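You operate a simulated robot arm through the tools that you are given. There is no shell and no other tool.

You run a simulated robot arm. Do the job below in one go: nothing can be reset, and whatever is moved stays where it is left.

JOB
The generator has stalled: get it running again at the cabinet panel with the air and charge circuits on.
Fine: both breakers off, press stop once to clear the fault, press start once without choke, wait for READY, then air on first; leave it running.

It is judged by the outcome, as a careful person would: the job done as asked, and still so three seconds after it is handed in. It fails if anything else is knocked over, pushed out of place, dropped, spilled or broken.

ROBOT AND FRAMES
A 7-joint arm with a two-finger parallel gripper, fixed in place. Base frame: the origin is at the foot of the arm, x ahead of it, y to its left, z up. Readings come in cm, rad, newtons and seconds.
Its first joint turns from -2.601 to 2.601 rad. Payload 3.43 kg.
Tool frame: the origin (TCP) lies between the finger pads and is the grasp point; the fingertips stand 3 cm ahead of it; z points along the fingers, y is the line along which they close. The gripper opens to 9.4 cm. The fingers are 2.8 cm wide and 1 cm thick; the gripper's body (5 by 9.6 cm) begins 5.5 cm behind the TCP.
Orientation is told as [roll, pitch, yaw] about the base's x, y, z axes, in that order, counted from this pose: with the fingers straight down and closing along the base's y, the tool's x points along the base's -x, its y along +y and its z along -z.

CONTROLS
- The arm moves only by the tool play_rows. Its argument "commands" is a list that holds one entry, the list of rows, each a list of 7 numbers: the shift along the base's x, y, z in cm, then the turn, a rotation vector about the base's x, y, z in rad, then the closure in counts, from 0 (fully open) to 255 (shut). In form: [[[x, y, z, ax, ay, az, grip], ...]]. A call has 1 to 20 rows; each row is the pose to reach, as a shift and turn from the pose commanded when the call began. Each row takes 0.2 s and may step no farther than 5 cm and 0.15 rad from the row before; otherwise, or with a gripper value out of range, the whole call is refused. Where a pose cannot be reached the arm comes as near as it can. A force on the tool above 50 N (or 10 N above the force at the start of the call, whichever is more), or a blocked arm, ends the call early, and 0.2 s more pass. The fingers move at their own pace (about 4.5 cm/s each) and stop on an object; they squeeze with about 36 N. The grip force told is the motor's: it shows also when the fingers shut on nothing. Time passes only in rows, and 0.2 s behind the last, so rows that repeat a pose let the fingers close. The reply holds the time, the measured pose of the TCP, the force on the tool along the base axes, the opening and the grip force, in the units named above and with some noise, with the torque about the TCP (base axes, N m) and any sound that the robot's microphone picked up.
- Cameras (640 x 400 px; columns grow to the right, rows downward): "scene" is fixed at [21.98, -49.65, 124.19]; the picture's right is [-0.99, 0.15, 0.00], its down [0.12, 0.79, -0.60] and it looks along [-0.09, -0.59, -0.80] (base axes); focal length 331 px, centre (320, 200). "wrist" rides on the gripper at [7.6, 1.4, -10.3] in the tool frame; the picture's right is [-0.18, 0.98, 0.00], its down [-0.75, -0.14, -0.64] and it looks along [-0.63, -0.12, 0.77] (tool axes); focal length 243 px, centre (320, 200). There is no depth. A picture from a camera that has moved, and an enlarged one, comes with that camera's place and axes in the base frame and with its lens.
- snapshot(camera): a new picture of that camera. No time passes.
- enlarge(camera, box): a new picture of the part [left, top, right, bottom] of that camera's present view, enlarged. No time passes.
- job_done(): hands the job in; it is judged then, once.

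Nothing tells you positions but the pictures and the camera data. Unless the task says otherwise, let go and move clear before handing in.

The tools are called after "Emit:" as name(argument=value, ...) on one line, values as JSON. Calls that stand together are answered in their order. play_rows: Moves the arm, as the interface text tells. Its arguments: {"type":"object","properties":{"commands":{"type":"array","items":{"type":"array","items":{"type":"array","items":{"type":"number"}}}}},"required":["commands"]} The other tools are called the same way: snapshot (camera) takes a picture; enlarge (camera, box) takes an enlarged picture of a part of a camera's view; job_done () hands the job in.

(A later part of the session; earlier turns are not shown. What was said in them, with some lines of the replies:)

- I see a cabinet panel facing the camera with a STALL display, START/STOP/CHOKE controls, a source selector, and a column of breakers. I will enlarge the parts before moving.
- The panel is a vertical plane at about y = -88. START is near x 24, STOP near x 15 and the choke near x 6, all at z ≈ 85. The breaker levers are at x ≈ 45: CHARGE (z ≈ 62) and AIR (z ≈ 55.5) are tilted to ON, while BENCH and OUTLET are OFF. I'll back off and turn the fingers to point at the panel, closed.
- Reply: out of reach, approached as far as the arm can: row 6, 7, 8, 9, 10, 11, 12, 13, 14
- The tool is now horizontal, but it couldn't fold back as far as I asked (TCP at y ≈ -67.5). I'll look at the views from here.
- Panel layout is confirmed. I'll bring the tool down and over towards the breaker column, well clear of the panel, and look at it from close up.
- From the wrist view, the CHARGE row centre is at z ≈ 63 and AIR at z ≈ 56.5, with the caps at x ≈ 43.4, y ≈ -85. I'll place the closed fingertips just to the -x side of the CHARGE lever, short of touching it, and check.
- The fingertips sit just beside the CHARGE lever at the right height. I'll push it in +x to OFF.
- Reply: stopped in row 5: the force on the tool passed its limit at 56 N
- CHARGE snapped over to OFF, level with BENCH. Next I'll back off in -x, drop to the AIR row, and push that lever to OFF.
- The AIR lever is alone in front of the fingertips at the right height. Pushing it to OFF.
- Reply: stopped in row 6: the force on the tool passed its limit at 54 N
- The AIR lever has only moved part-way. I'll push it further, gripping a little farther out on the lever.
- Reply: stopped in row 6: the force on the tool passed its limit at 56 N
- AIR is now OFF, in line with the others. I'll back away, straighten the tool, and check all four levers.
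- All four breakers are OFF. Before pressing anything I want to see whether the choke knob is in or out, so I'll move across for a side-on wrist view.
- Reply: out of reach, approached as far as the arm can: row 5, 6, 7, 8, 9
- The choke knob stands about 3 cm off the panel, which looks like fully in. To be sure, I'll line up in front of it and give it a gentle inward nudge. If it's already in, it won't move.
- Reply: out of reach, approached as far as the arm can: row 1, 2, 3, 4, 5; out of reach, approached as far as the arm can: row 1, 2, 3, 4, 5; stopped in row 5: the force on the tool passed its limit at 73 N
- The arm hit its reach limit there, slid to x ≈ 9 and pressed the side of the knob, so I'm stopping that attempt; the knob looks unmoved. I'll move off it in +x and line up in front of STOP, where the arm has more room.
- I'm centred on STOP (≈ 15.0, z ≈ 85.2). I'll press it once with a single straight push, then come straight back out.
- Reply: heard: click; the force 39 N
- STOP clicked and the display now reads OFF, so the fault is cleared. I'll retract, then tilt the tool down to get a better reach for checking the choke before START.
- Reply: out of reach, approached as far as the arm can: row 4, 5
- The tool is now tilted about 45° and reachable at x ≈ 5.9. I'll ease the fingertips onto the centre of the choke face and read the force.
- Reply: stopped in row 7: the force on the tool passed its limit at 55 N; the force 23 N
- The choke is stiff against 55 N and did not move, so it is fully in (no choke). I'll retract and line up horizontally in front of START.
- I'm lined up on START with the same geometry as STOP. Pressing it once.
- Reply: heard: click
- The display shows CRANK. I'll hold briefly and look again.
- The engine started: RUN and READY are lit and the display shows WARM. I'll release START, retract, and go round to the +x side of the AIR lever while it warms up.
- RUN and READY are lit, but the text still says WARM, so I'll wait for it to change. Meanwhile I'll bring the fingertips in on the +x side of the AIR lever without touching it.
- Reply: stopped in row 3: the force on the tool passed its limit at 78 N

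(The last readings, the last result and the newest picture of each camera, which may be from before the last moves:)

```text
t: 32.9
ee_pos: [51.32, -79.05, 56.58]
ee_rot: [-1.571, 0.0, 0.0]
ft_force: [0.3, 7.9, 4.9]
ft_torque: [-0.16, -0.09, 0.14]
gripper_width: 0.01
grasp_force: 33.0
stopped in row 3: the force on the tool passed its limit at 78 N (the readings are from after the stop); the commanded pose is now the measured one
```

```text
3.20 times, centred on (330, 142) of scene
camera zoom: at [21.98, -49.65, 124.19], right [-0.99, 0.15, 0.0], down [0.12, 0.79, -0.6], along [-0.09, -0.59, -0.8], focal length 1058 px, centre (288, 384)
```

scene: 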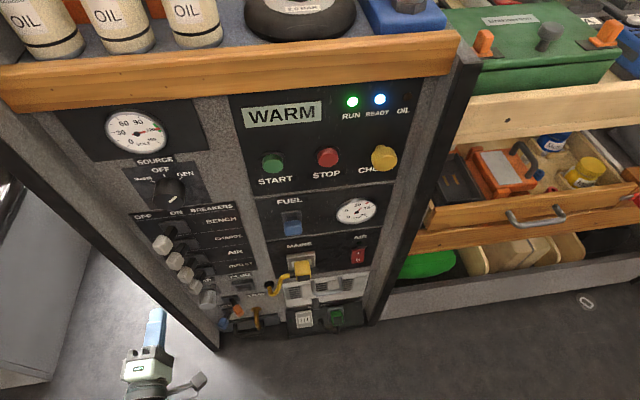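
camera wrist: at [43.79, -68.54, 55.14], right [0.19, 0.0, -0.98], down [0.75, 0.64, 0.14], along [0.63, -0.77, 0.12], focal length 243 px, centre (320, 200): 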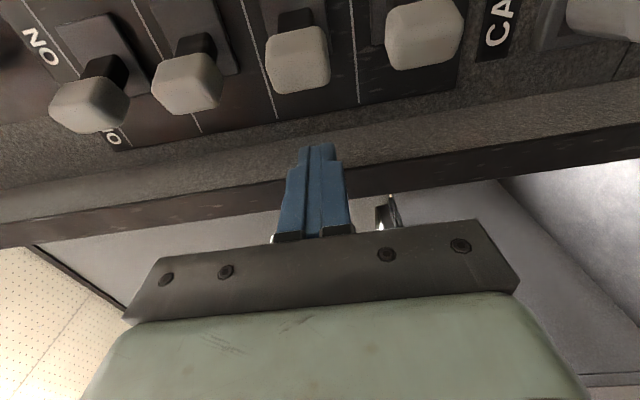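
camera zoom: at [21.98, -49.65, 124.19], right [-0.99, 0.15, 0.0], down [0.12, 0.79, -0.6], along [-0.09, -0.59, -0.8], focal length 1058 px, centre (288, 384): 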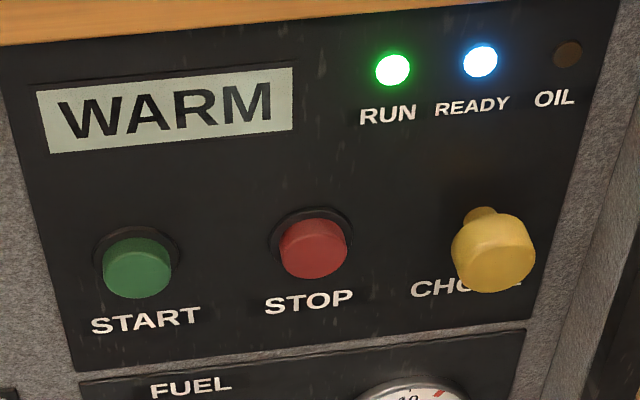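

The fingertips met a raised side post of the cabinet at y ≈ -82, just beyond the levers. I'll back off and look closely at the gap.

Emit:
play_rows(commands=[[[0, 1.5, 0, 0, 0, 0, 255], [0, 3, 0, 0, 0, 0, 255], [0, 3, 0, 0, 0, 0, 255]]])

Emit:
enlarge(camera="wrist", box=[180, 0, 500, 200])

Emit:
enlarge(camera="scene", box=[130, 220, 230, 300])

Emit:
enlarge(camera="scene", box=[230, 80, 430, 205])

```text
t: 33.7
ee_pos: [51.4, -76.02, 56.54]
ee_rot: [-1.568, -0.002, 0.0]
ft_force: [-0.4, 0.2, -0.6]
ft_torque: [-0.03, -0.02, -0.02]
gripper_width: 0.01
grasp_force: 33.2
```

```text
2.00 times, centred on (340, 100) of wrist
camera zoom: at [43.85, -65.61, 55.08], right [0.19, 0.0, -0.98], down [0.75, 0.64, 0.14], along [0.63, -0.77, 0.12], focal length 485 px, centre (280, 400)
```

zoom: 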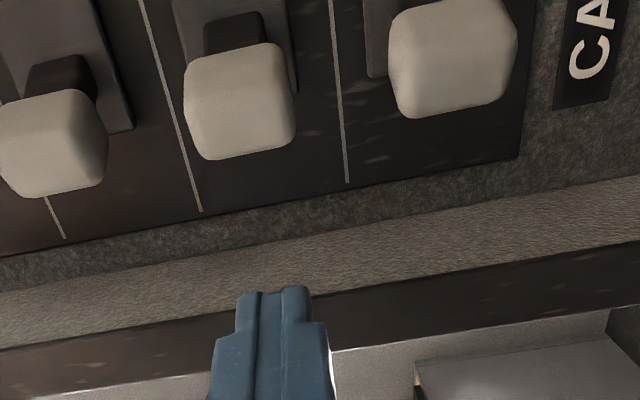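

```text
5.00 times, centred on (180, 260) of scene
camera zoom: at [21.98, -49.65, 124.19], right [-0.99, 0.15, 0.0], down [0.12, 0.79, -0.6], along [-0.09, -0.59, -0.8], focal length 1653 px, centre (1020, -100)
```

zoom: 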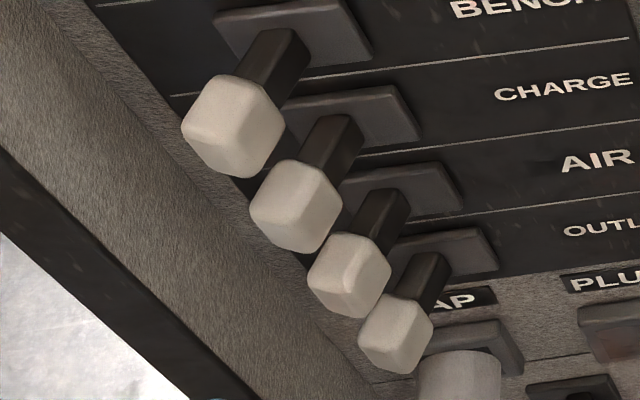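

```text
3.20 times, centred on (330, 142) of scene
camera zoom: at [21.98, -49.65, 124.19], right [-0.99, 0.15, 0.0], down [0.12, 0.79, -0.6], along [-0.09, -0.59, -0.8], focal length 1058 px, centre (288, 384)
```

zoom: 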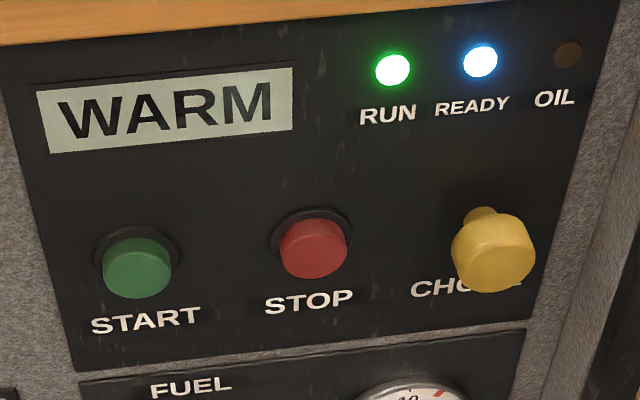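

The side post's inner face is at x ≈ 53 and the levers' outer edge is near x ≈ 48, so there is a 5 cm gap for 2.8 cm wide fingers. I'll go in at x ≈ 50.4.

Emit:
play_rows(commands=[[[-1, 0, 0.1, 0, 0, 0, 255], [-1, -2, 0.1, 0, 0, 0, 255], [-1, -4, 0.1, 0, 0, 0, 255], [-1, -5.2, 0.1, 0, 0, 0, 255], [-1, -6, 0.1, 0, 0, 0, 255], [-1, -6, 0.1, 0, 0, 0, 255]]])

Emit:
enlarge(camera="scene", box=[130, 220, 230, 300])

Emit:
snapshot(camera="wrist")

Emit:
enlarge(camera="scene", box=[230, 80, 430, 205])

```text
t: 35.1
ee_pos: [50.41, -82.24, 56.59]
ee_rot: [-1.569, -0.002, -0.001]
ft_force: [-0.2, -0.8, -0.3]
ft_torque: [-0.02, -0.01, -0.03]
gripper_width: 0.01
grasp_force: 33.0
```

```text
5.00 times, centred on (180, 260) of scene
camera zoom: at [21.98, -49.65, 124.19], right [-0.99, 0.15, 0.0], down [0.12, 0.79, -0.6], along [-0.09, -0.59, -0.8], focal length 1653 px, centre (1020, -100)
```

zoom: 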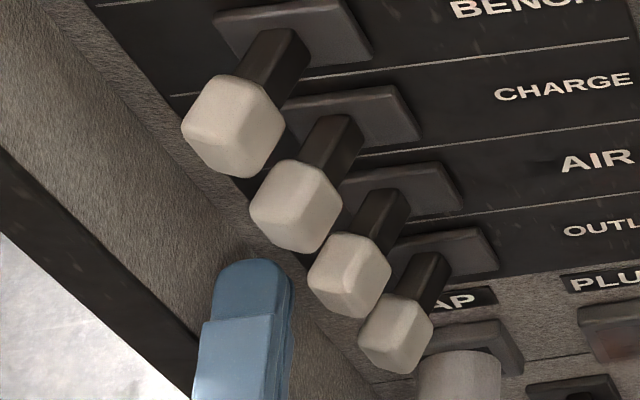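

```text
taken
camera wrist: at [42.75, -71.7, 55.2], right [0.19, 0.0, -0.98], down [0.75, 0.64, 0.14], along [0.63, -0.77, 0.12], focal length 243 px, centre (320, 200)
```

wrist: 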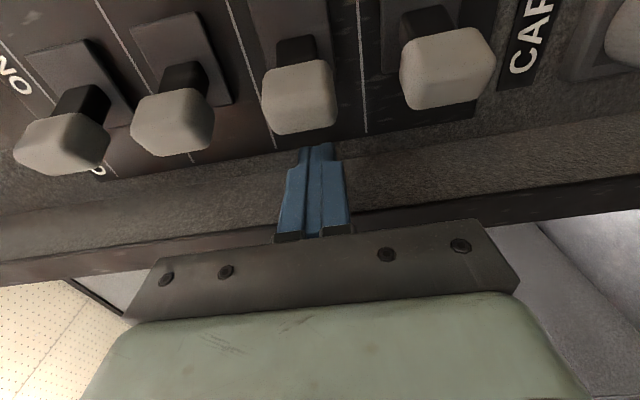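

```text
3.20 times, centred on (330, 142) of scene
camera zoom: at [21.98, -49.65, 124.19], right [-0.99, 0.15, 0.0], down [0.12, 0.79, -0.6], along [-0.09, -0.59, -0.8], focal length 1058 px, centre (288, 384)
```

zoom: 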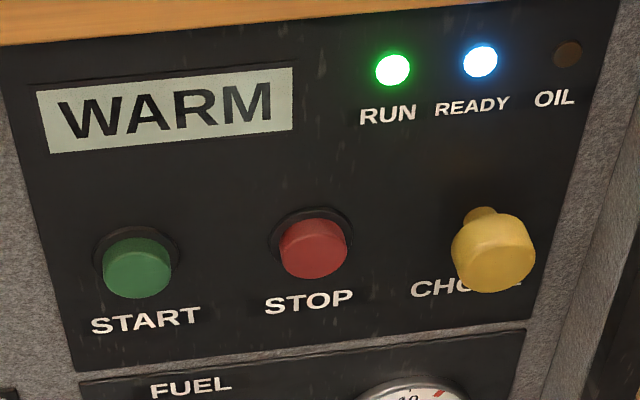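

In position, and the display still says WARM. Waiting for READY on the display.

Emit:
play_rows(commands=[[[0, 0, 0, 0, 0, 0, 255], [0, 0, 0, 0, 0, 0, 255], [0, 0, 0, 0, 0, 0, 255], [0, 0, 0, 0, 0, 0, 255], [0, 0, 0, 0, 0, 0, 255], [0, 0, 0, 0, 0, 0, 255], [0, 0, 0, 0, 0, 0, 255], [0, 0, 0, 0, 0, 0, 255], [0, 0, 0, 0, 0, 0, 255], [0, 0, 0, 0, 0, 0, 255]]])

Emit:
enlarge(camera="scene", box=[90, 80, 430, 205])

```text
t: 37.3
ee_pos: [50.33, -82.12, 56.58]
ee_rot: [-1.569, -0.002, 0.0]
ft_force: [0.5, 0.1, 0.4]
ft_torque: [-0.04, 0.0, 0.01]
gripper_width: 0.0
grasp_force: 33.1
```

```text
1.88 times, centred on (260, 142) of scene
camera zoom: at [21.98, -49.65, 124.19], right [-0.99, 0.15, 0.0], down [0.12, 0.79, -0.6], along [-0.09, -0.59, -0.8], focal length 622 px, centre (433, 308)
```

zoom: 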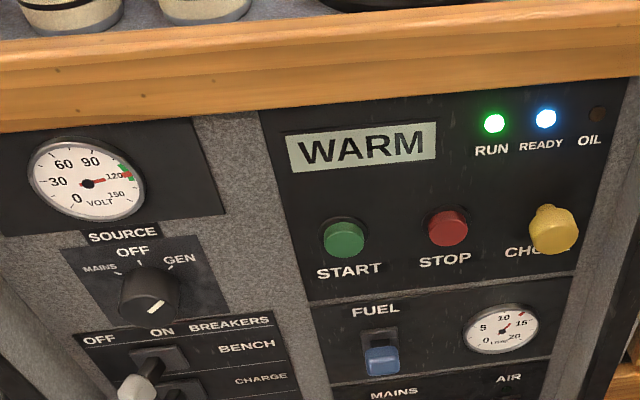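

Emit:
play_rows(commands=[[[0, 0, 0, 0, 0, 0, 255]]])

Emit:
enlarge(camera="scene", box=[230, 80, 430, 205])

Emit:
play_rows(commands=[[[0, 0, 0, 0, 0, 0, 255], [0, 0, 0, 0, 0, 0, 255]]])

Emit:
enlarge(camera="scene", box=[230, 80, 430, 205])

```text
t: 37.7
ee_pos: [50.36, -82.08, 56.68]
ee_rot: [-1.569, -0.001, 0.001]
ft_force: [0.9, 0.5, 0.7]
ft_torque: [-0.02, 0.01, -0.01]
gripper_width: 0.01
grasp_force: 32.9
```

```text
3.20 times, centred on (330, 142) of scene
camera zoom: at [21.98, -49.65, 124.19], right [-0.99, 0.15, 0.0], down [0.12, 0.79, -0.6], along [-0.09, -0.59, -0.8], focal length 1058 px, centre (288, 384)
```

zoom: 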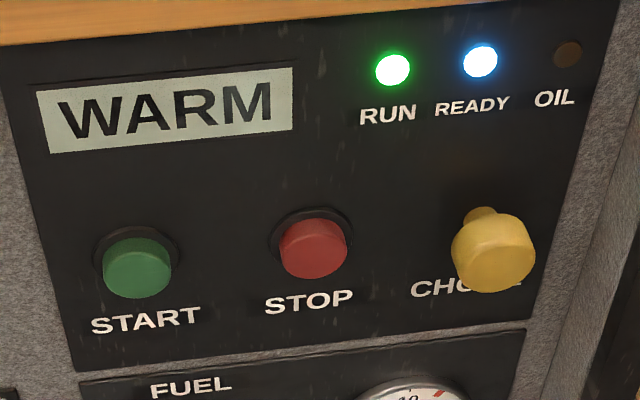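

```text
t: 38.3
ee_pos: [50.37, -82.14, 56.69]
ee_rot: [-1.569, -0.002, 0.0]
ft_force: [0.6, 0.6, 0.6]
ft_torque: [0.0, 0.01, -0.01]
gripper_width: 0.01
grasp_force: 33.2
```

```text
3.20 times, centred on (330, 142) of scene
camera zoom: at [21.98, -49.65, 124.19], right [-0.99, 0.15, 0.0], down [0.12, 0.79, -0.6], along [-0.09, -0.59, -0.8], focal length 1058 px, centre (288, 384)
```

zoom: 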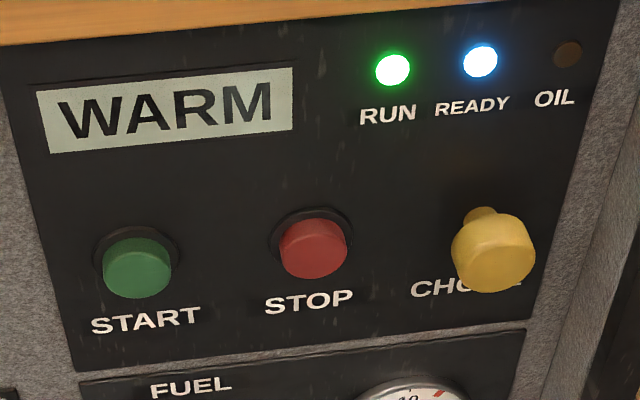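

The READY lamp glows, but the text still says WARM; I'll keep waiting in case the display itself changes.

Emit:
play_rows(commands=[[[0, 0, 0, 0, 0, 0, 255], [0, 0, 0, 0, 0, 0, 255], [0, 0, 0, 0, 0, 0, 255], [0, 0, 0, 0, 0, 0, 255], [0, 0, 0, 0, 0, 0, 255], [0, 0, 0, 0, 0, 0, 255], [0, 0, 0, 0, 0, 0, 255], [0, 0, 0, 0, 0, 0, 255], [0, 0, 0, 0, 0, 0, 255], [0, 0, 0, 0, 0, 0, 255], [0, 0, 0, 0, 0, 0, 255], [0, 0, 0, 0, 0, 0, 255], [0, 0, 0, 0, 0, 0, 255], [0, 0, 0, 0, 0, 0, 255], [0, 0, 0, 0, 0, 0, 255], [0, 0, 0, 0, 0, 0, 255], [0, 0, 0, 0, 0, 0, 255], [0, 0, 0, 0, 0, 0, 255], [0, 0, 0, 0, 0, 0, 255], [0, 0, 0, 0, 0, 0, 255]]])

Emit:
enlarge(camera="scene", box=[230, 80, 430, 205])

```text
t: 42.5
ee_pos: [50.42, -82.08, 56.63]
ee_rot: [-1.569, 0.0, 0.0]
ft_force: [-1.0, -1.2, 0.1]
ft_torque: [0.01, 0.01, 0.0]
gripper_width: 0.0
grasp_force: 32.7
```

```text
3.20 times, centred on (330, 142) of scene
camera zoom: at [21.98, -49.65, 124.19], right [-0.99, 0.15, 0.0], down [0.12, 0.79, -0.6], along [-0.09, -0.59, -0.8], focal length 1058 px, centre (288, 384)
```

zoom: 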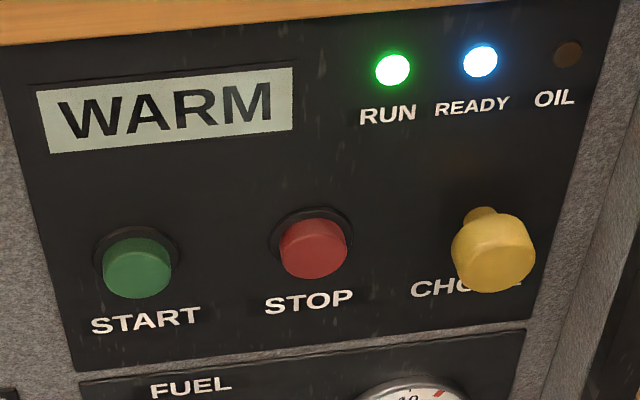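

Emit:
play_rows(commands=[[[0, 0, 0, 0, 0, 0, 255], [0, 0, 0, 0, 0, 0, 255], [0, 0, 0, 0, 0, 0, 255], [0, 0, 0, 0, 0, 0, 255], [0, 0, 0, 0, 0, 0, 255], [0, 0, 0, 0, 0, 0, 255], [0, 0, 0, 0, 0, 0, 255], [0, 0, 0, 0, 0, 0, 255], [0, 0, 0, 0, 0, 0, 255], [0, 0, 0, 0, 0, 0, 255], [0, 0, 0, 0, 0, 0, 255], [0, 0, 0, 0, 0, 0, 255], [0, 0, 0, 0, 0, 0, 255], [0, 0, 0, 0, 0, 0, 255], [0, 0, 0, 0, 0, 0, 255], [0, 0, 0, 0, 0, 0, 255], [0, 0, 0, 0, 0, 0, 255], [0, 0, 0, 0, 0, 0, 255], [0, 0, 0, 0, 0, 0, 255], [0, 0, 0, 0, 0, 0, 255]]])

Emit:
enlarge(camera="scene", box=[230, 80, 430, 205])

```text
t: 46.7
ee_pos: [50.41, -82.17, 56.55]
ee_rot: [-1.568, -0.003, 0.0]
ft_force: [-0.8, 0.8, -0.5]
ft_torque: [-0.03, 0.06, -0.03]
gripper_width: 0.01
grasp_force: 32.9
```

```text
3.20 times, centred on (330, 142) of scene
camera zoom: at [21.98, -49.65, 124.19], right [-0.99, 0.15, 0.0], down [0.12, 0.79, -0.6], along [-0.09, -0.59, -0.8], focal length 1058 px, centre (288, 384)
```

zoom: 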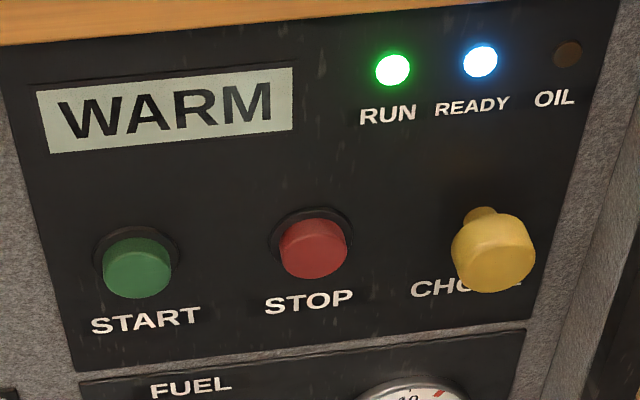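

Emit:
play_rows(commands=[[[0, 0, 0, 0, 0, 0, 255], [0, 0, 0, 0, 0, 0, 255], [0, 0, 0, 0, 0, 0, 255], [0, 0, 0, 0, 0, 0, 255], [0, 0, 0, 0, 0, 0, 255], [0, 0, 0, 0, 0, 0, 255], [0, 0, 0, 0, 0, 0, 255], [0, 0, 0, 0, 0, 0, 255], [0, 0, 0, 0, 0, 0, 255], [0, 0, 0, 0, 0, 0, 255], [0, 0, 0, 0, 0, 0, 255], [0, 0, 0, 0, 0, 0, 255], [0, 0, 0, 0, 0, 0, 255], [0, 0, 0, 0, 0, 0, 255], [0, 0, 0, 0, 0, 0, 255], [0, 0, 0, 0, 0, 0, 255], [0, 0, 0, 0, 0, 0, 255], [0, 0, 0, 0, 0, 0, 255], [0, 0, 0, 0, 0, 0, 255], [0, 0, 0, 0, 0, 0, 255]]])

Emit:
enlarge(camera="scene", box=[90, 80, 430, 205])

Emit:
play_rows(commands=[[[0, 0, 0, 0, 0, 0, 255], [0, 0, 0, 0, 0, 0, 255], [0, 0, 0, 0, 0, 0, 255], [0, 0, 0, 0, 0, 0, 255], [0, 0, 0, 0, 0, 0, 255], [0, 0, 0, 0, 0, 0, 255], [0, 0, 0, 0, 0, 0, 255], [0, 0, 0, 0, 0, 0, 255], [0, 0, 0, 0, 0, 0, 255], [0, 0, 0, 0, 0, 0, 255], [0, 0, 0, 0, 0, 0, 255], [0, 0, 0, 0, 0, 0, 255], [0, 0, 0, 0, 0, 0, 255], [0, 0, 0, 0, 0, 0, 255], [0, 0, 0, 0, 0, 0, 255], [0, 0, 0, 0, 0, 0, 255], [0, 0, 0, 0, 0, 0, 255], [0, 0, 0, 0, 0, 0, 255], [0, 0, 0, 0, 0, 0, 255], [0, 0, 0, 0, 0, 0, 255]]])

Emit:
enlarge(camera="scene", box=[230, 80, 430, 205])

```text
t: 50.9
ee_pos: [50.39, -82.19, 56.54]
ee_rot: [-1.57, -0.003, 0.0]
ft_force: [-0.2, 0.6, 0.1]
ft_torque: [-0.01, -0.02, 0.0]
gripper_width: 0.0
grasp_force: 32.9
```

```text
1.88 times, centred on (260, 142) of scene
camera zoom: at [21.98, -49.65, 124.19], right [-0.99, 0.15, 0.0], down [0.12, 0.79, -0.6], along [-0.09, -0.59, -0.8], focal length 622 px, centre (433, 308)
```

zoom: 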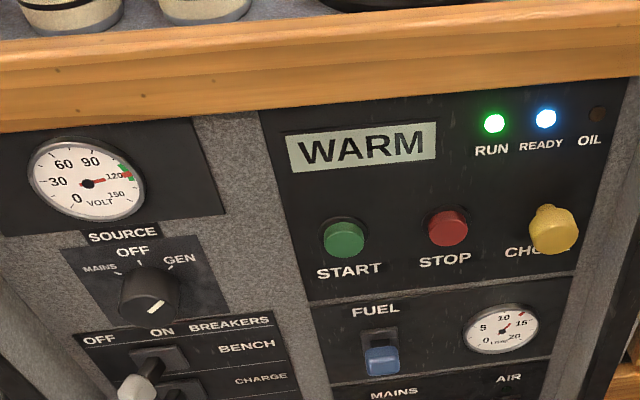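

```text
t: 55.1
ee_pos: [50.39, -82.13, 56.64]
ee_rot: [-1.568, -0.002, -0.001]
ft_force: [0.9, -0.4, -0.4]
ft_torque: [0.0, 0.01, -0.02]
gripper_width: 0.01
grasp_force: 33.1
```

```text
3.20 times, centred on (330, 142) of scene
camera zoom: at [21.98, -49.65, 124.19], right [-0.99, 0.15, 0.0], down [0.12, 0.79, -0.6], along [-0.09, -0.59, -0.8], focal length 1058 px, centre (288, 384)
```

zoom: 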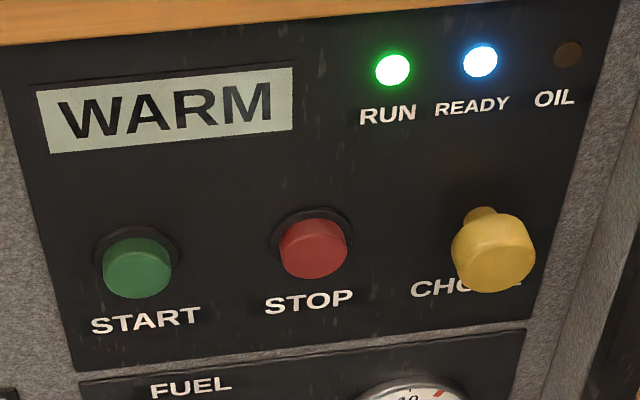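

Emit:
play_rows(commands=[[[0, 0, 0, 0, 0, 0, 255], [0, 0, 0, 0, 0, 0, 255], [0, 0, 0, 0, 0, 0, 255], [0, 0, 0, 0, 0, 0, 255], [0, 0, 0, 0, 0, 0, 255], [0, 0, 0, 0, 0, 0, 255], [0, 0, 0, 0, 0, 0, 255], [0, 0, 0, 0, 0, 0, 255], [0, 0, 0, 0, 0, 0, 255], [0, 0, 0, 0, 0, 0, 255], [0, 0, 0, 0, 0, 0, 255], [0, 0, 0, 0, 0, 0, 255], [0, 0, 0, 0, 0, 0, 255], [0, 0, 0, 0, 0, 0, 255], [0, 0, 0, 0, 0, 0, 255], [0, 0, 0, 0, 0, 0, 255], [0, 0, 0, 0, 0, 0, 255], [0, 0, 0, 0, 0, 0, 255], [0, 0, 0, 0, 0, 0, 255], [0, 0, 0, 0, 0, 0, 255]]])

Emit:
enlarge(camera="scene", box=[230, 80, 430, 205])

Emit:
play_rows(commands=[[[0, 0, 0, 0, 0, 0, 255], [0, 0, 0, 0, 0, 0, 255], [0, 0, 0, 0, 0, 0, 255], [0, 0, 0, 0, 0, 0, 255], [0, 0, 0, 0, 0, 0, 255], [0, 0, 0, 0, 0, 0, 255], [0, 0, 0, 0, 0, 0, 255], [0, 0, 0, 0, 0, 0, 255], [0, 0, 0, 0, 0, 0, 255], [0, 0, 0, 0, 0, 0, 255], [0, 0, 0, 0, 0, 0, 255], [0, 0, 0, 0, 0, 0, 255], [0, 0, 0, 0, 0, 0, 255], [0, 0, 0, 0, 0, 0, 255], [0, 0, 0, 0, 0, 0, 255], [0, 0, 0, 0, 0, 0, 255], [0, 0, 0, 0, 0, 0, 255], [0, 0, 0, 0, 0, 0, 255], [0, 0, 0, 0, 0, 0, 255], [0, 0, 0, 0, 0, 0, 255]]])

Emit:
enlarge(camera="scene", box=[230, 80, 430, 205])

Emit:
play_rows(commands=[[[0, 0, 0, 0, 0, 0, 255], [0, 0, 0, 0, 0, 0, 255], [0, 0, 0, 0, 0, 0, 255], [0, 0, 0, 0, 0, 0, 255], [0, 0, 0, 0, 0, 0, 255], [0, 0, 0, 0, 0, 0, 255], [0, 0, 0, 0, 0, 0, 255], [0, 0, 0, 0, 0, 0, 255], [0, 0, 0, 0, 0, 0, 255], [0, 0, 0, 0, 0, 0, 255], [0, 0, 0, 0, 0, 0, 255], [0, 0, 0, 0, 0, 0, 255], [0, 0, 0, 0, 0, 0, 255], [0, 0, 0, 0, 0, 0, 255], [0, 0, 0, 0, 0, 0, 255], [0, 0, 0, 0, 0, 0, 255], [0, 0, 0, 0, 0, 0, 255], [0, 0, 0, 0, 0, 0, 255], [0, 0, 0, 0, 0, 0, 255], [0, 0, 0, 0, 0, 0, 255]]])

Emit:
enlarge(camera="scene", box=[230, 80, 430, 205])

```text
t: 59.3
ee_pos: [50.32, -82.1, 56.57]
ee_rot: [-1.568, -0.002, 0.0]
ft_force: [0.4, 0.1, 0.4]
ft_torque: [0.02, 0.01, 0.02]
gripper_width: 0.0
grasp_force: 32.9
```

```text
3.20 times, centred on (330, 142) of scene
camera zoom: at [21.98, -49.65, 124.19], right [-0.99, 0.15, 0.0], down [0.12, 0.79, -0.6], along [-0.09, -0.59, -0.8], focal length 1058 px, centre (288, 384)
```

zoom: 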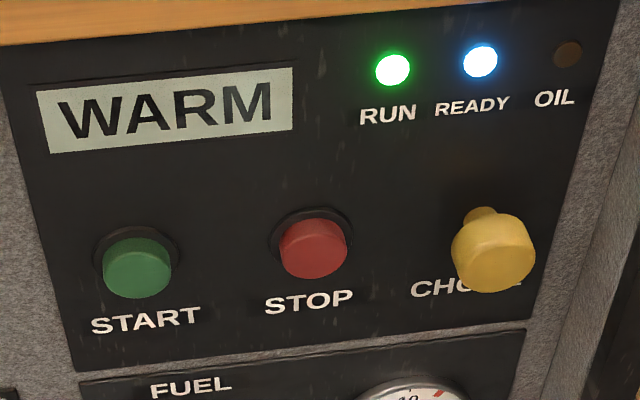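

```text
t: 63.5
ee_pos: [50.4, -82.08, 56.55]
ee_rot: [-1.569, -0.002, 0.0]
ft_force: [-0.5, -0.1, -0.3]
ft_torque: [0.02, -0.01, 0.0]
gripper_width: 0.0
grasp_force: 33.0
```

```text
3.20 times, centred on (330, 142) of scene
camera zoom: at [21.98, -49.65, 124.19], right [-0.99, 0.15, 0.0], down [0.12, 0.79, -0.6], along [-0.09, -0.59, -0.8], focal length 1058 px, centre (288, 384)
```

zoom: 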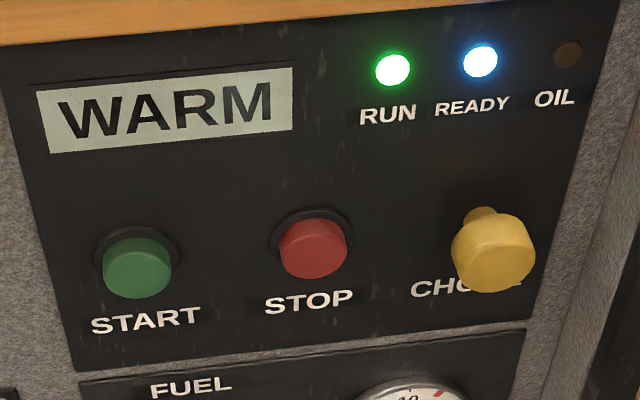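

```text
t: 67.7
ee_pos: [50.43, -82.18, 56.6]
ee_rot: [-1.57, -0.002, -0.001]
ft_force: [0.1, -0.2, -0.6]
ft_torque: [0.02, 0.0, -0.03]
gripper_width: 0.01
grasp_force: 33.1
```

```text
3.20 times, centred on (330, 142) of scene
camera zoom: at [21.98, -49.65, 124.19], right [-0.99, 0.15, 0.0], down [0.12, 0.79, -0.6], along [-0.09, -0.59, -0.8], focal length 1058 px, centre (288, 384)
```

zoom: 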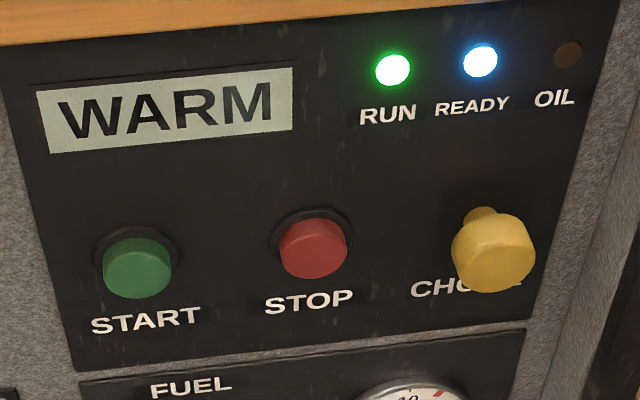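

READY has been lit steadily for almost 40 s with the voltmeter in the green. The WARM text isn't changing, so it most likely just means the engine is warm. I take READY as given and push AIR to ON first (in -x).

Emit:
play_rows(commands=[[[-0.5, 0.4, 0, 0, 0, 0, 255], [-1.0, 0.4, 0, 0, 0, 0, 255], [-1.6, 0.4, 0, 0, 0, 0, 255], [-2.2, 0.4, 0, 0, 0, 0, 255], [-2.8, 0.4, 0, 0, 0, 0, 255], [-3.4, 0.4, 0, 0, 0, 0, 255], [-4.0, 0.4, 0, 0, 0, 0, 255], [-4.4, 0.4, 0, 0, 0, 0, 255]]])

Emit:
enlarge(camera="scene", box=[130, 220, 230, 300])

Emit:
enlarge(camera="scene", box=[90, 80, 430, 205])

```text
t: 69.5
ee_pos: [46.05, -81.69, 56.64]
ee_rot: [-1.569, -0.002, 0.001]
ft_force: [-1.2, 0.5, -0.4]
ft_torque: [-0.02, 0.04, 0.03]
gripper_width: 0.01
grasp_force: 33.3
```

```text
5.00 times, centred on (180, 260) of scene
camera zoom: at [21.98, -49.65, 124.19], right [-0.99, 0.15, 0.0], down [0.12, 0.79, -0.6], along [-0.09, -0.59, -0.8], focal length 1653 px, centre (1020, -100)
```

zoom: 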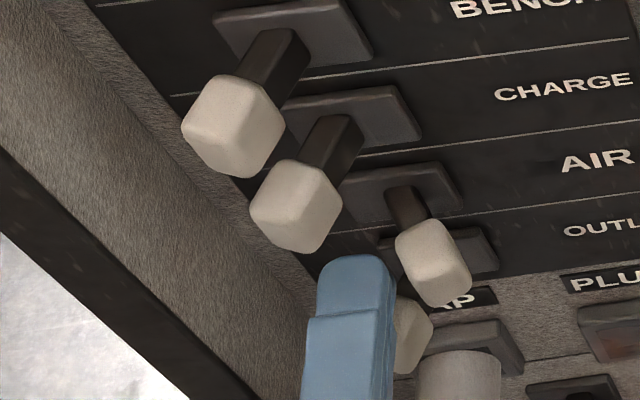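

```text
1.88 times, centred on (260, 142) of scene
camera zoom: at [21.98, -49.65, 124.19], right [-0.99, 0.15, 0.0], down [0.12, 0.79, -0.6], along [-0.09, -0.59, -0.8], focal length 622 px, centre (433, 308)
```

zoom: 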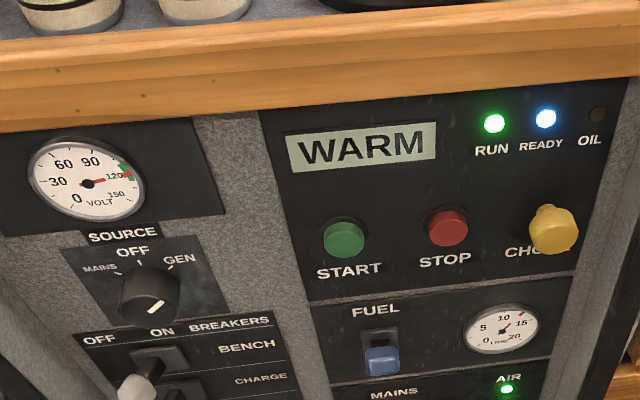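

AIR is ON: its green lamp lit and the engine is still running. I'll slide back to the outside gap, go up to the CHARGE row and check before pushing.

Emit:
play_rows(commands=[[[1.5, 0, 0, 0, 0, 0, 255], [3, 0, 0, 0, 0, 0, 255], [4.4, 0, 0, 0, 0, 0, 255], [4.4, 0, 2, 0, 0, 0, 255], [4.4, 0, 4.5, 0, 0, 0, 255], [4.4, 0, 6.6, 0, 0, 0, 255], [4.4, 0, 6.6, 0, 0, 0, 255], [4.4, 0, 6.6, 0, 0, 0, 255], [4.4, 0, 6.6, 0, 0, 0, 255], [4.4, 0, 6.6, 0, 0, 0, 255]]])

Emit:
enlarge(camera="scene", box=[130, 220, 230, 300])

Emit:
snapshot(camera="wrist")

Emit:
enlarge(camera="scene", box=[90, 80, 430, 280])

```text
t: 71.7
ee_pos: [50.35, -81.58, 63.08]
ee_rot: [-1.569, -0.001, 0.0]
ft_force: [0.3, -0.6, -0.4]
ft_torque: [0.02, 0.0, -0.02]
gripper_width: 0.02
grasp_force: 33.1
```

```text
5.00 times, centred on (180, 260) of scene
camera zoom: at [21.98, -49.65, 124.19], right [-0.99, 0.15, 0.0], down [0.12, 0.79, -0.6], along [-0.09, -0.59, -0.8], focal length 1653 px, centre (1020, -100)
```

zoom: 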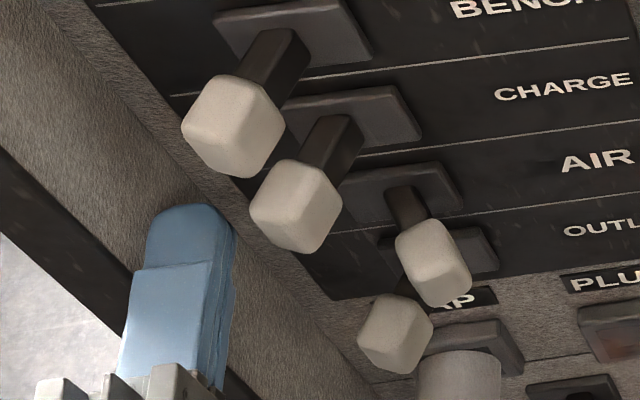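

```text
taken
camera wrist: at [42.71, -71.07, 61.75], right [0.19, 0.0, -0.98], down [0.75, 0.64, 0.14], along [0.63, -0.77, 0.12], focal length 243 px, centre (320, 200)
```

wrist: 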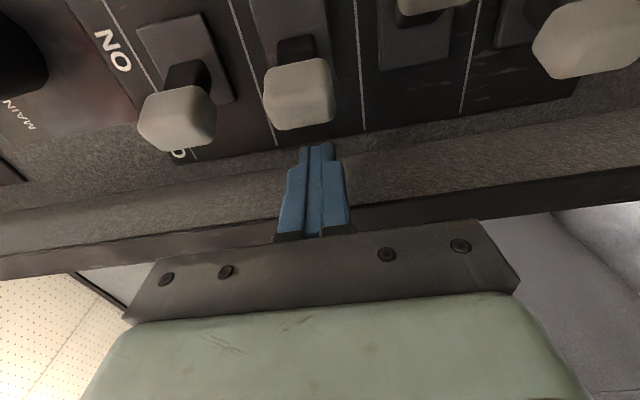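

```text
1.88 times, centred on (260, 180) of scene
camera zoom: at [21.98, -49.65, 124.19], right [-0.99, 0.15, 0.0], down [0.12, 0.79, -0.6], along [-0.09, -0.59, -0.8], focal length 622 px, centre (433, 238)
```

zoom: 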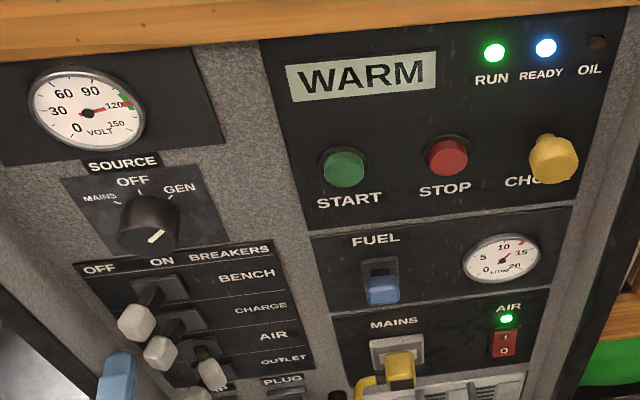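

The generator is stable with AIR on, and the fingertips are lined up with CHARGE. Pushing it to ON the same way.

Emit:
play_rows(commands=[[[-0.5, 0, 0, 0, 0, 0, 255], [-1.0, 0, 0, 0, 0, 0, 255], [-1.6, 0, 0, 0, 0, 0, 255], [-2.2, 0, 0, 0, 0, 0, 255], [-2.8, 0, 0, 0, 0, 0, 255], [-3.4, 0, 0, 0, 0, 0, 255], [-4.0, 0, 0, 0, 0, 0, 255], [-4.4, 0, 0, 0, 0, 0, 255]]])

Emit:
enlarge(camera="scene", box=[130, 220, 230, 300])

Emit:
enlarge(camera="scene", box=[90, 80, 430, 280])

```text
t: 73.5
ee_pos: [46.05, -81.63, 63.22]
ee_rot: [-1.57, -0.001, 0.001]
ft_force: [0.3, 0.7, -0.3]
ft_torque: [0.01, -0.02, -0.01]
gripper_width: 0.01
grasp_force: 32.7
```

```text
5.00 times, centred on (180, 260) of scene
camera zoom: at [21.98, -49.65, 124.19], right [-0.99, 0.15, 0.0], down [0.12, 0.79, -0.6], along [-0.09, -0.59, -0.8], focal length 1653 px, centre (1020, -100)
```

zoom: 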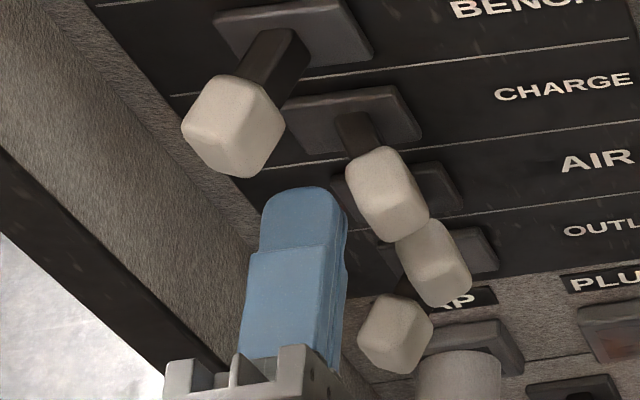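

```text
1.88 times, centred on (260, 180) of scene
camera zoom: at [21.98, -49.65, 124.19], right [-0.99, 0.15, 0.0], down [0.12, 0.79, -0.6], along [-0.09, -0.59, -0.8], focal length 622 px, centre (433, 238)
```

zoom: 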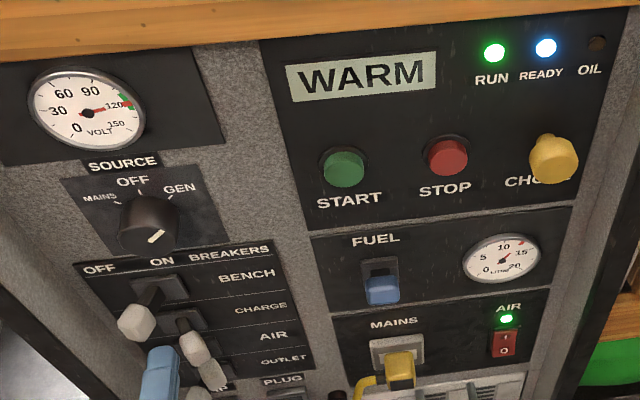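

Both breakers are ON and the generator is still running. I'll move out past the levers (+x a little, then straight back from the panel) and check that everything stays stable.

Emit:
play_rows(commands=[[[1.5, 0, 0, 0, 0, 0, 255], [2.5, 1, 0, 0, 0, 0, 255], [2.5, 4, 0, 0, 0, 0, 255], [2.5, 8, 0, 0, 0, 0, 255], [0, 10, 0, 0, 0, 0, 255], [-4, 10, 0, 0, 0, 0, 255], [-4, 10, 0, 0, 0, 0, 255], [-4, 10, 0, 0, 0, 0, 255], [-4, 10, 0, 0, 0, 0, 255], [-4, 10, 0, 0, 0, 0, 255], [-4, 10, 0, 0, 0, 0, 255], [-4, 10, 0, 0, 0, 0, 255], [-4, 10, 0, 0, 0, 0, 255], [-4, 10, 0, 0, 0, 0, 255], [-4, 10, 0, 0, 0, 0, 255], [-4, 10, 0, 0, 0, 0, 255], [-4, 10, 0, 0, 0, 0, 255], [-4, 10, 0, 0, 0, 0, 255], [-4, 10, 0, 0, 0, 0, 255], [-4, 10, 0, 0, 0, 0, 255]]])

Emit:
snapshot(camera="scene")

Emit:
enlarge(camera="scene", box=[90, 80, 430, 300])

Emit:
enlarge(camera="scene", box=[240, 190, 400, 340])

```text
t: 77.7
ee_pos: [42.14, -71.54, 63.15]
ee_rot: [-1.57, -0.002, 0.0]
ft_force: [-0.8, 0.6, 0.4]
ft_torque: [0.02, 0.02, 0.02]
gripper_width: 0.01
grasp_force: 33.3
```

```text
taken
```

scene: 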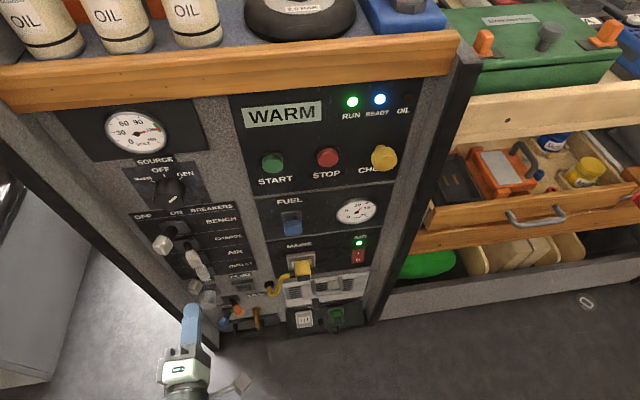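

```text
1.82 times, centred on (260, 190) of scene
camera zoom: at [21.98, -49.65, 124.19], right [-0.99, 0.15, 0.0], down [0.12, 0.79, -0.6], along [-0.09, -0.59, -0.8], focal length 601 px, centre (429, 218)
```

zoom: 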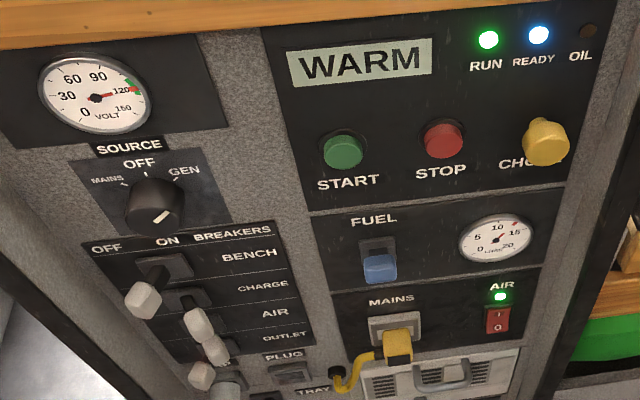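

```text
2.67 times, centred on (320, 265) of scene
camera zoom: at [21.98, -49.65, 124.19], right [-0.99, 0.15, 0.0], down [0.12, 0.79, -0.6], along [-0.09, -0.59, -0.8], focal length 882 px, centre (320, 27)
```

zoom: 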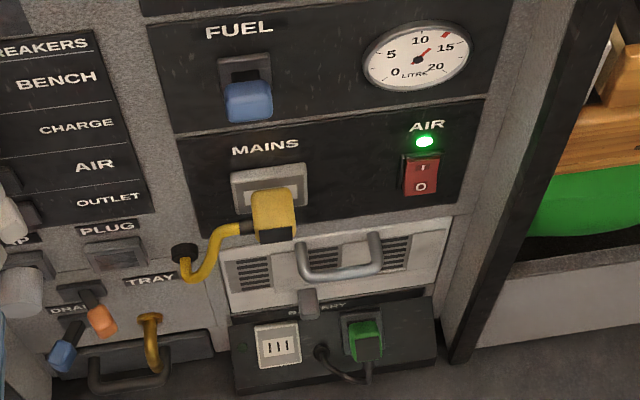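

AIR and CHARGE are on, BENCH and OUTLET are off, and the engine is still running. I'll take a closer look at the lower battery panel for anything showing the charge circuit.

Emit:
enlarge(camera="scene", box=[280, 285, 370, 341])

Emit:
enlarge(camera="scene", box=[140, 220, 240, 300])

```text
7.11 times, centred on (325, 313) of scene
camera zoom: at [21.98, -49.65, 124.19], right [-0.99, 0.15, 0.0], down [0.12, 0.79, -0.6], along [-0.09, -0.59, -0.8], focal length 2351 px, centre (284, -604)
```

zoom: 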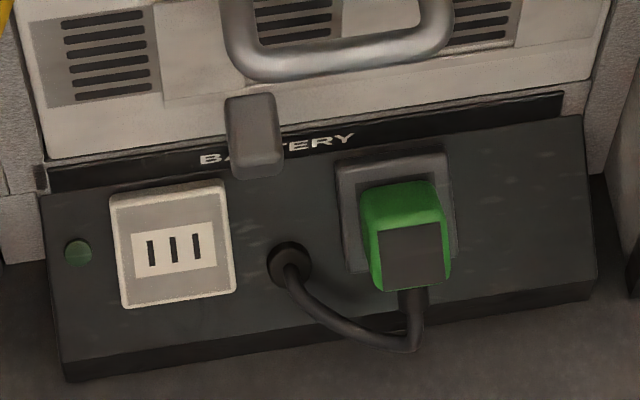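

```text
5.00 times, centred on (190, 260) of scene
camera zoom: at [21.98, -49.65, 124.19], right [-0.99, 0.15, 0.0], down [0.12, 0.79, -0.6], along [-0.09, -0.59, -0.8], focal length 1653 px, centre (970, -100)
```

zoom: 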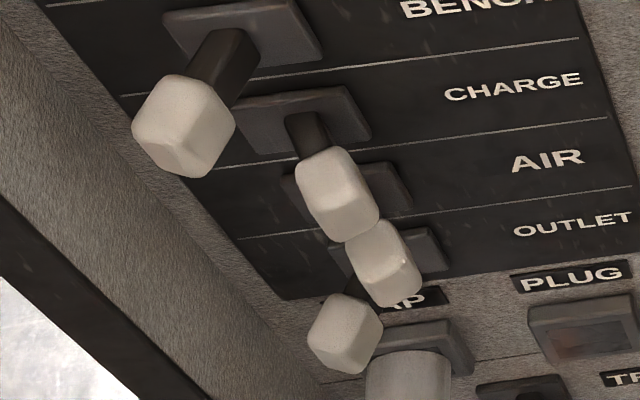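

The generator is running with READY lit and the voltage in the green. AIR was switched on first, then CHARGE; BENCH and OUTLET are off, and the arm is clear of the panel. Nothing else was disturbed, so I'm handing in.

Emit:
job_done()

```text
The job is handed in.
```

The generator is running again with the AIR and CHARGE breakers on, and I've handed the job in. At my last check, about four seconds after the last breaker went on, RUN and READY were lit and the voltmeter was in the green.

I did it in your order:
1. **Breakers:** I turned CHARGE and AIR off first. BENCH and OUTLET were already off and I left them off.
2. **Fault:** one press of STOP cleared it, and the display went from STALL to OFF.
3. **Start:** I pushed against the choke knob to confirm it was fully in, then pressed START once. I held it about 1.5 seconds, until the engine caught.
4. **Loads:** I turned AIR on first and its green lamp lit, then CHARGE.

- **Display text:** it changed to WARM once the engine started and never showed READY. The READY lamp came on at the same time and was lit every time I checked over nearly 40 seconds. I took that as ready before switching AIR on.
- **Battery panel:** its small lamp was unlit at the end. I left that panel alone, since the job only asked for the charge circuit to be on.
- **Bumps:** while positioning, the fingers knocked the side of the choke knob (about 73 N) and the cabinet's side post (about 78 N). Neither looked moved or damaged.
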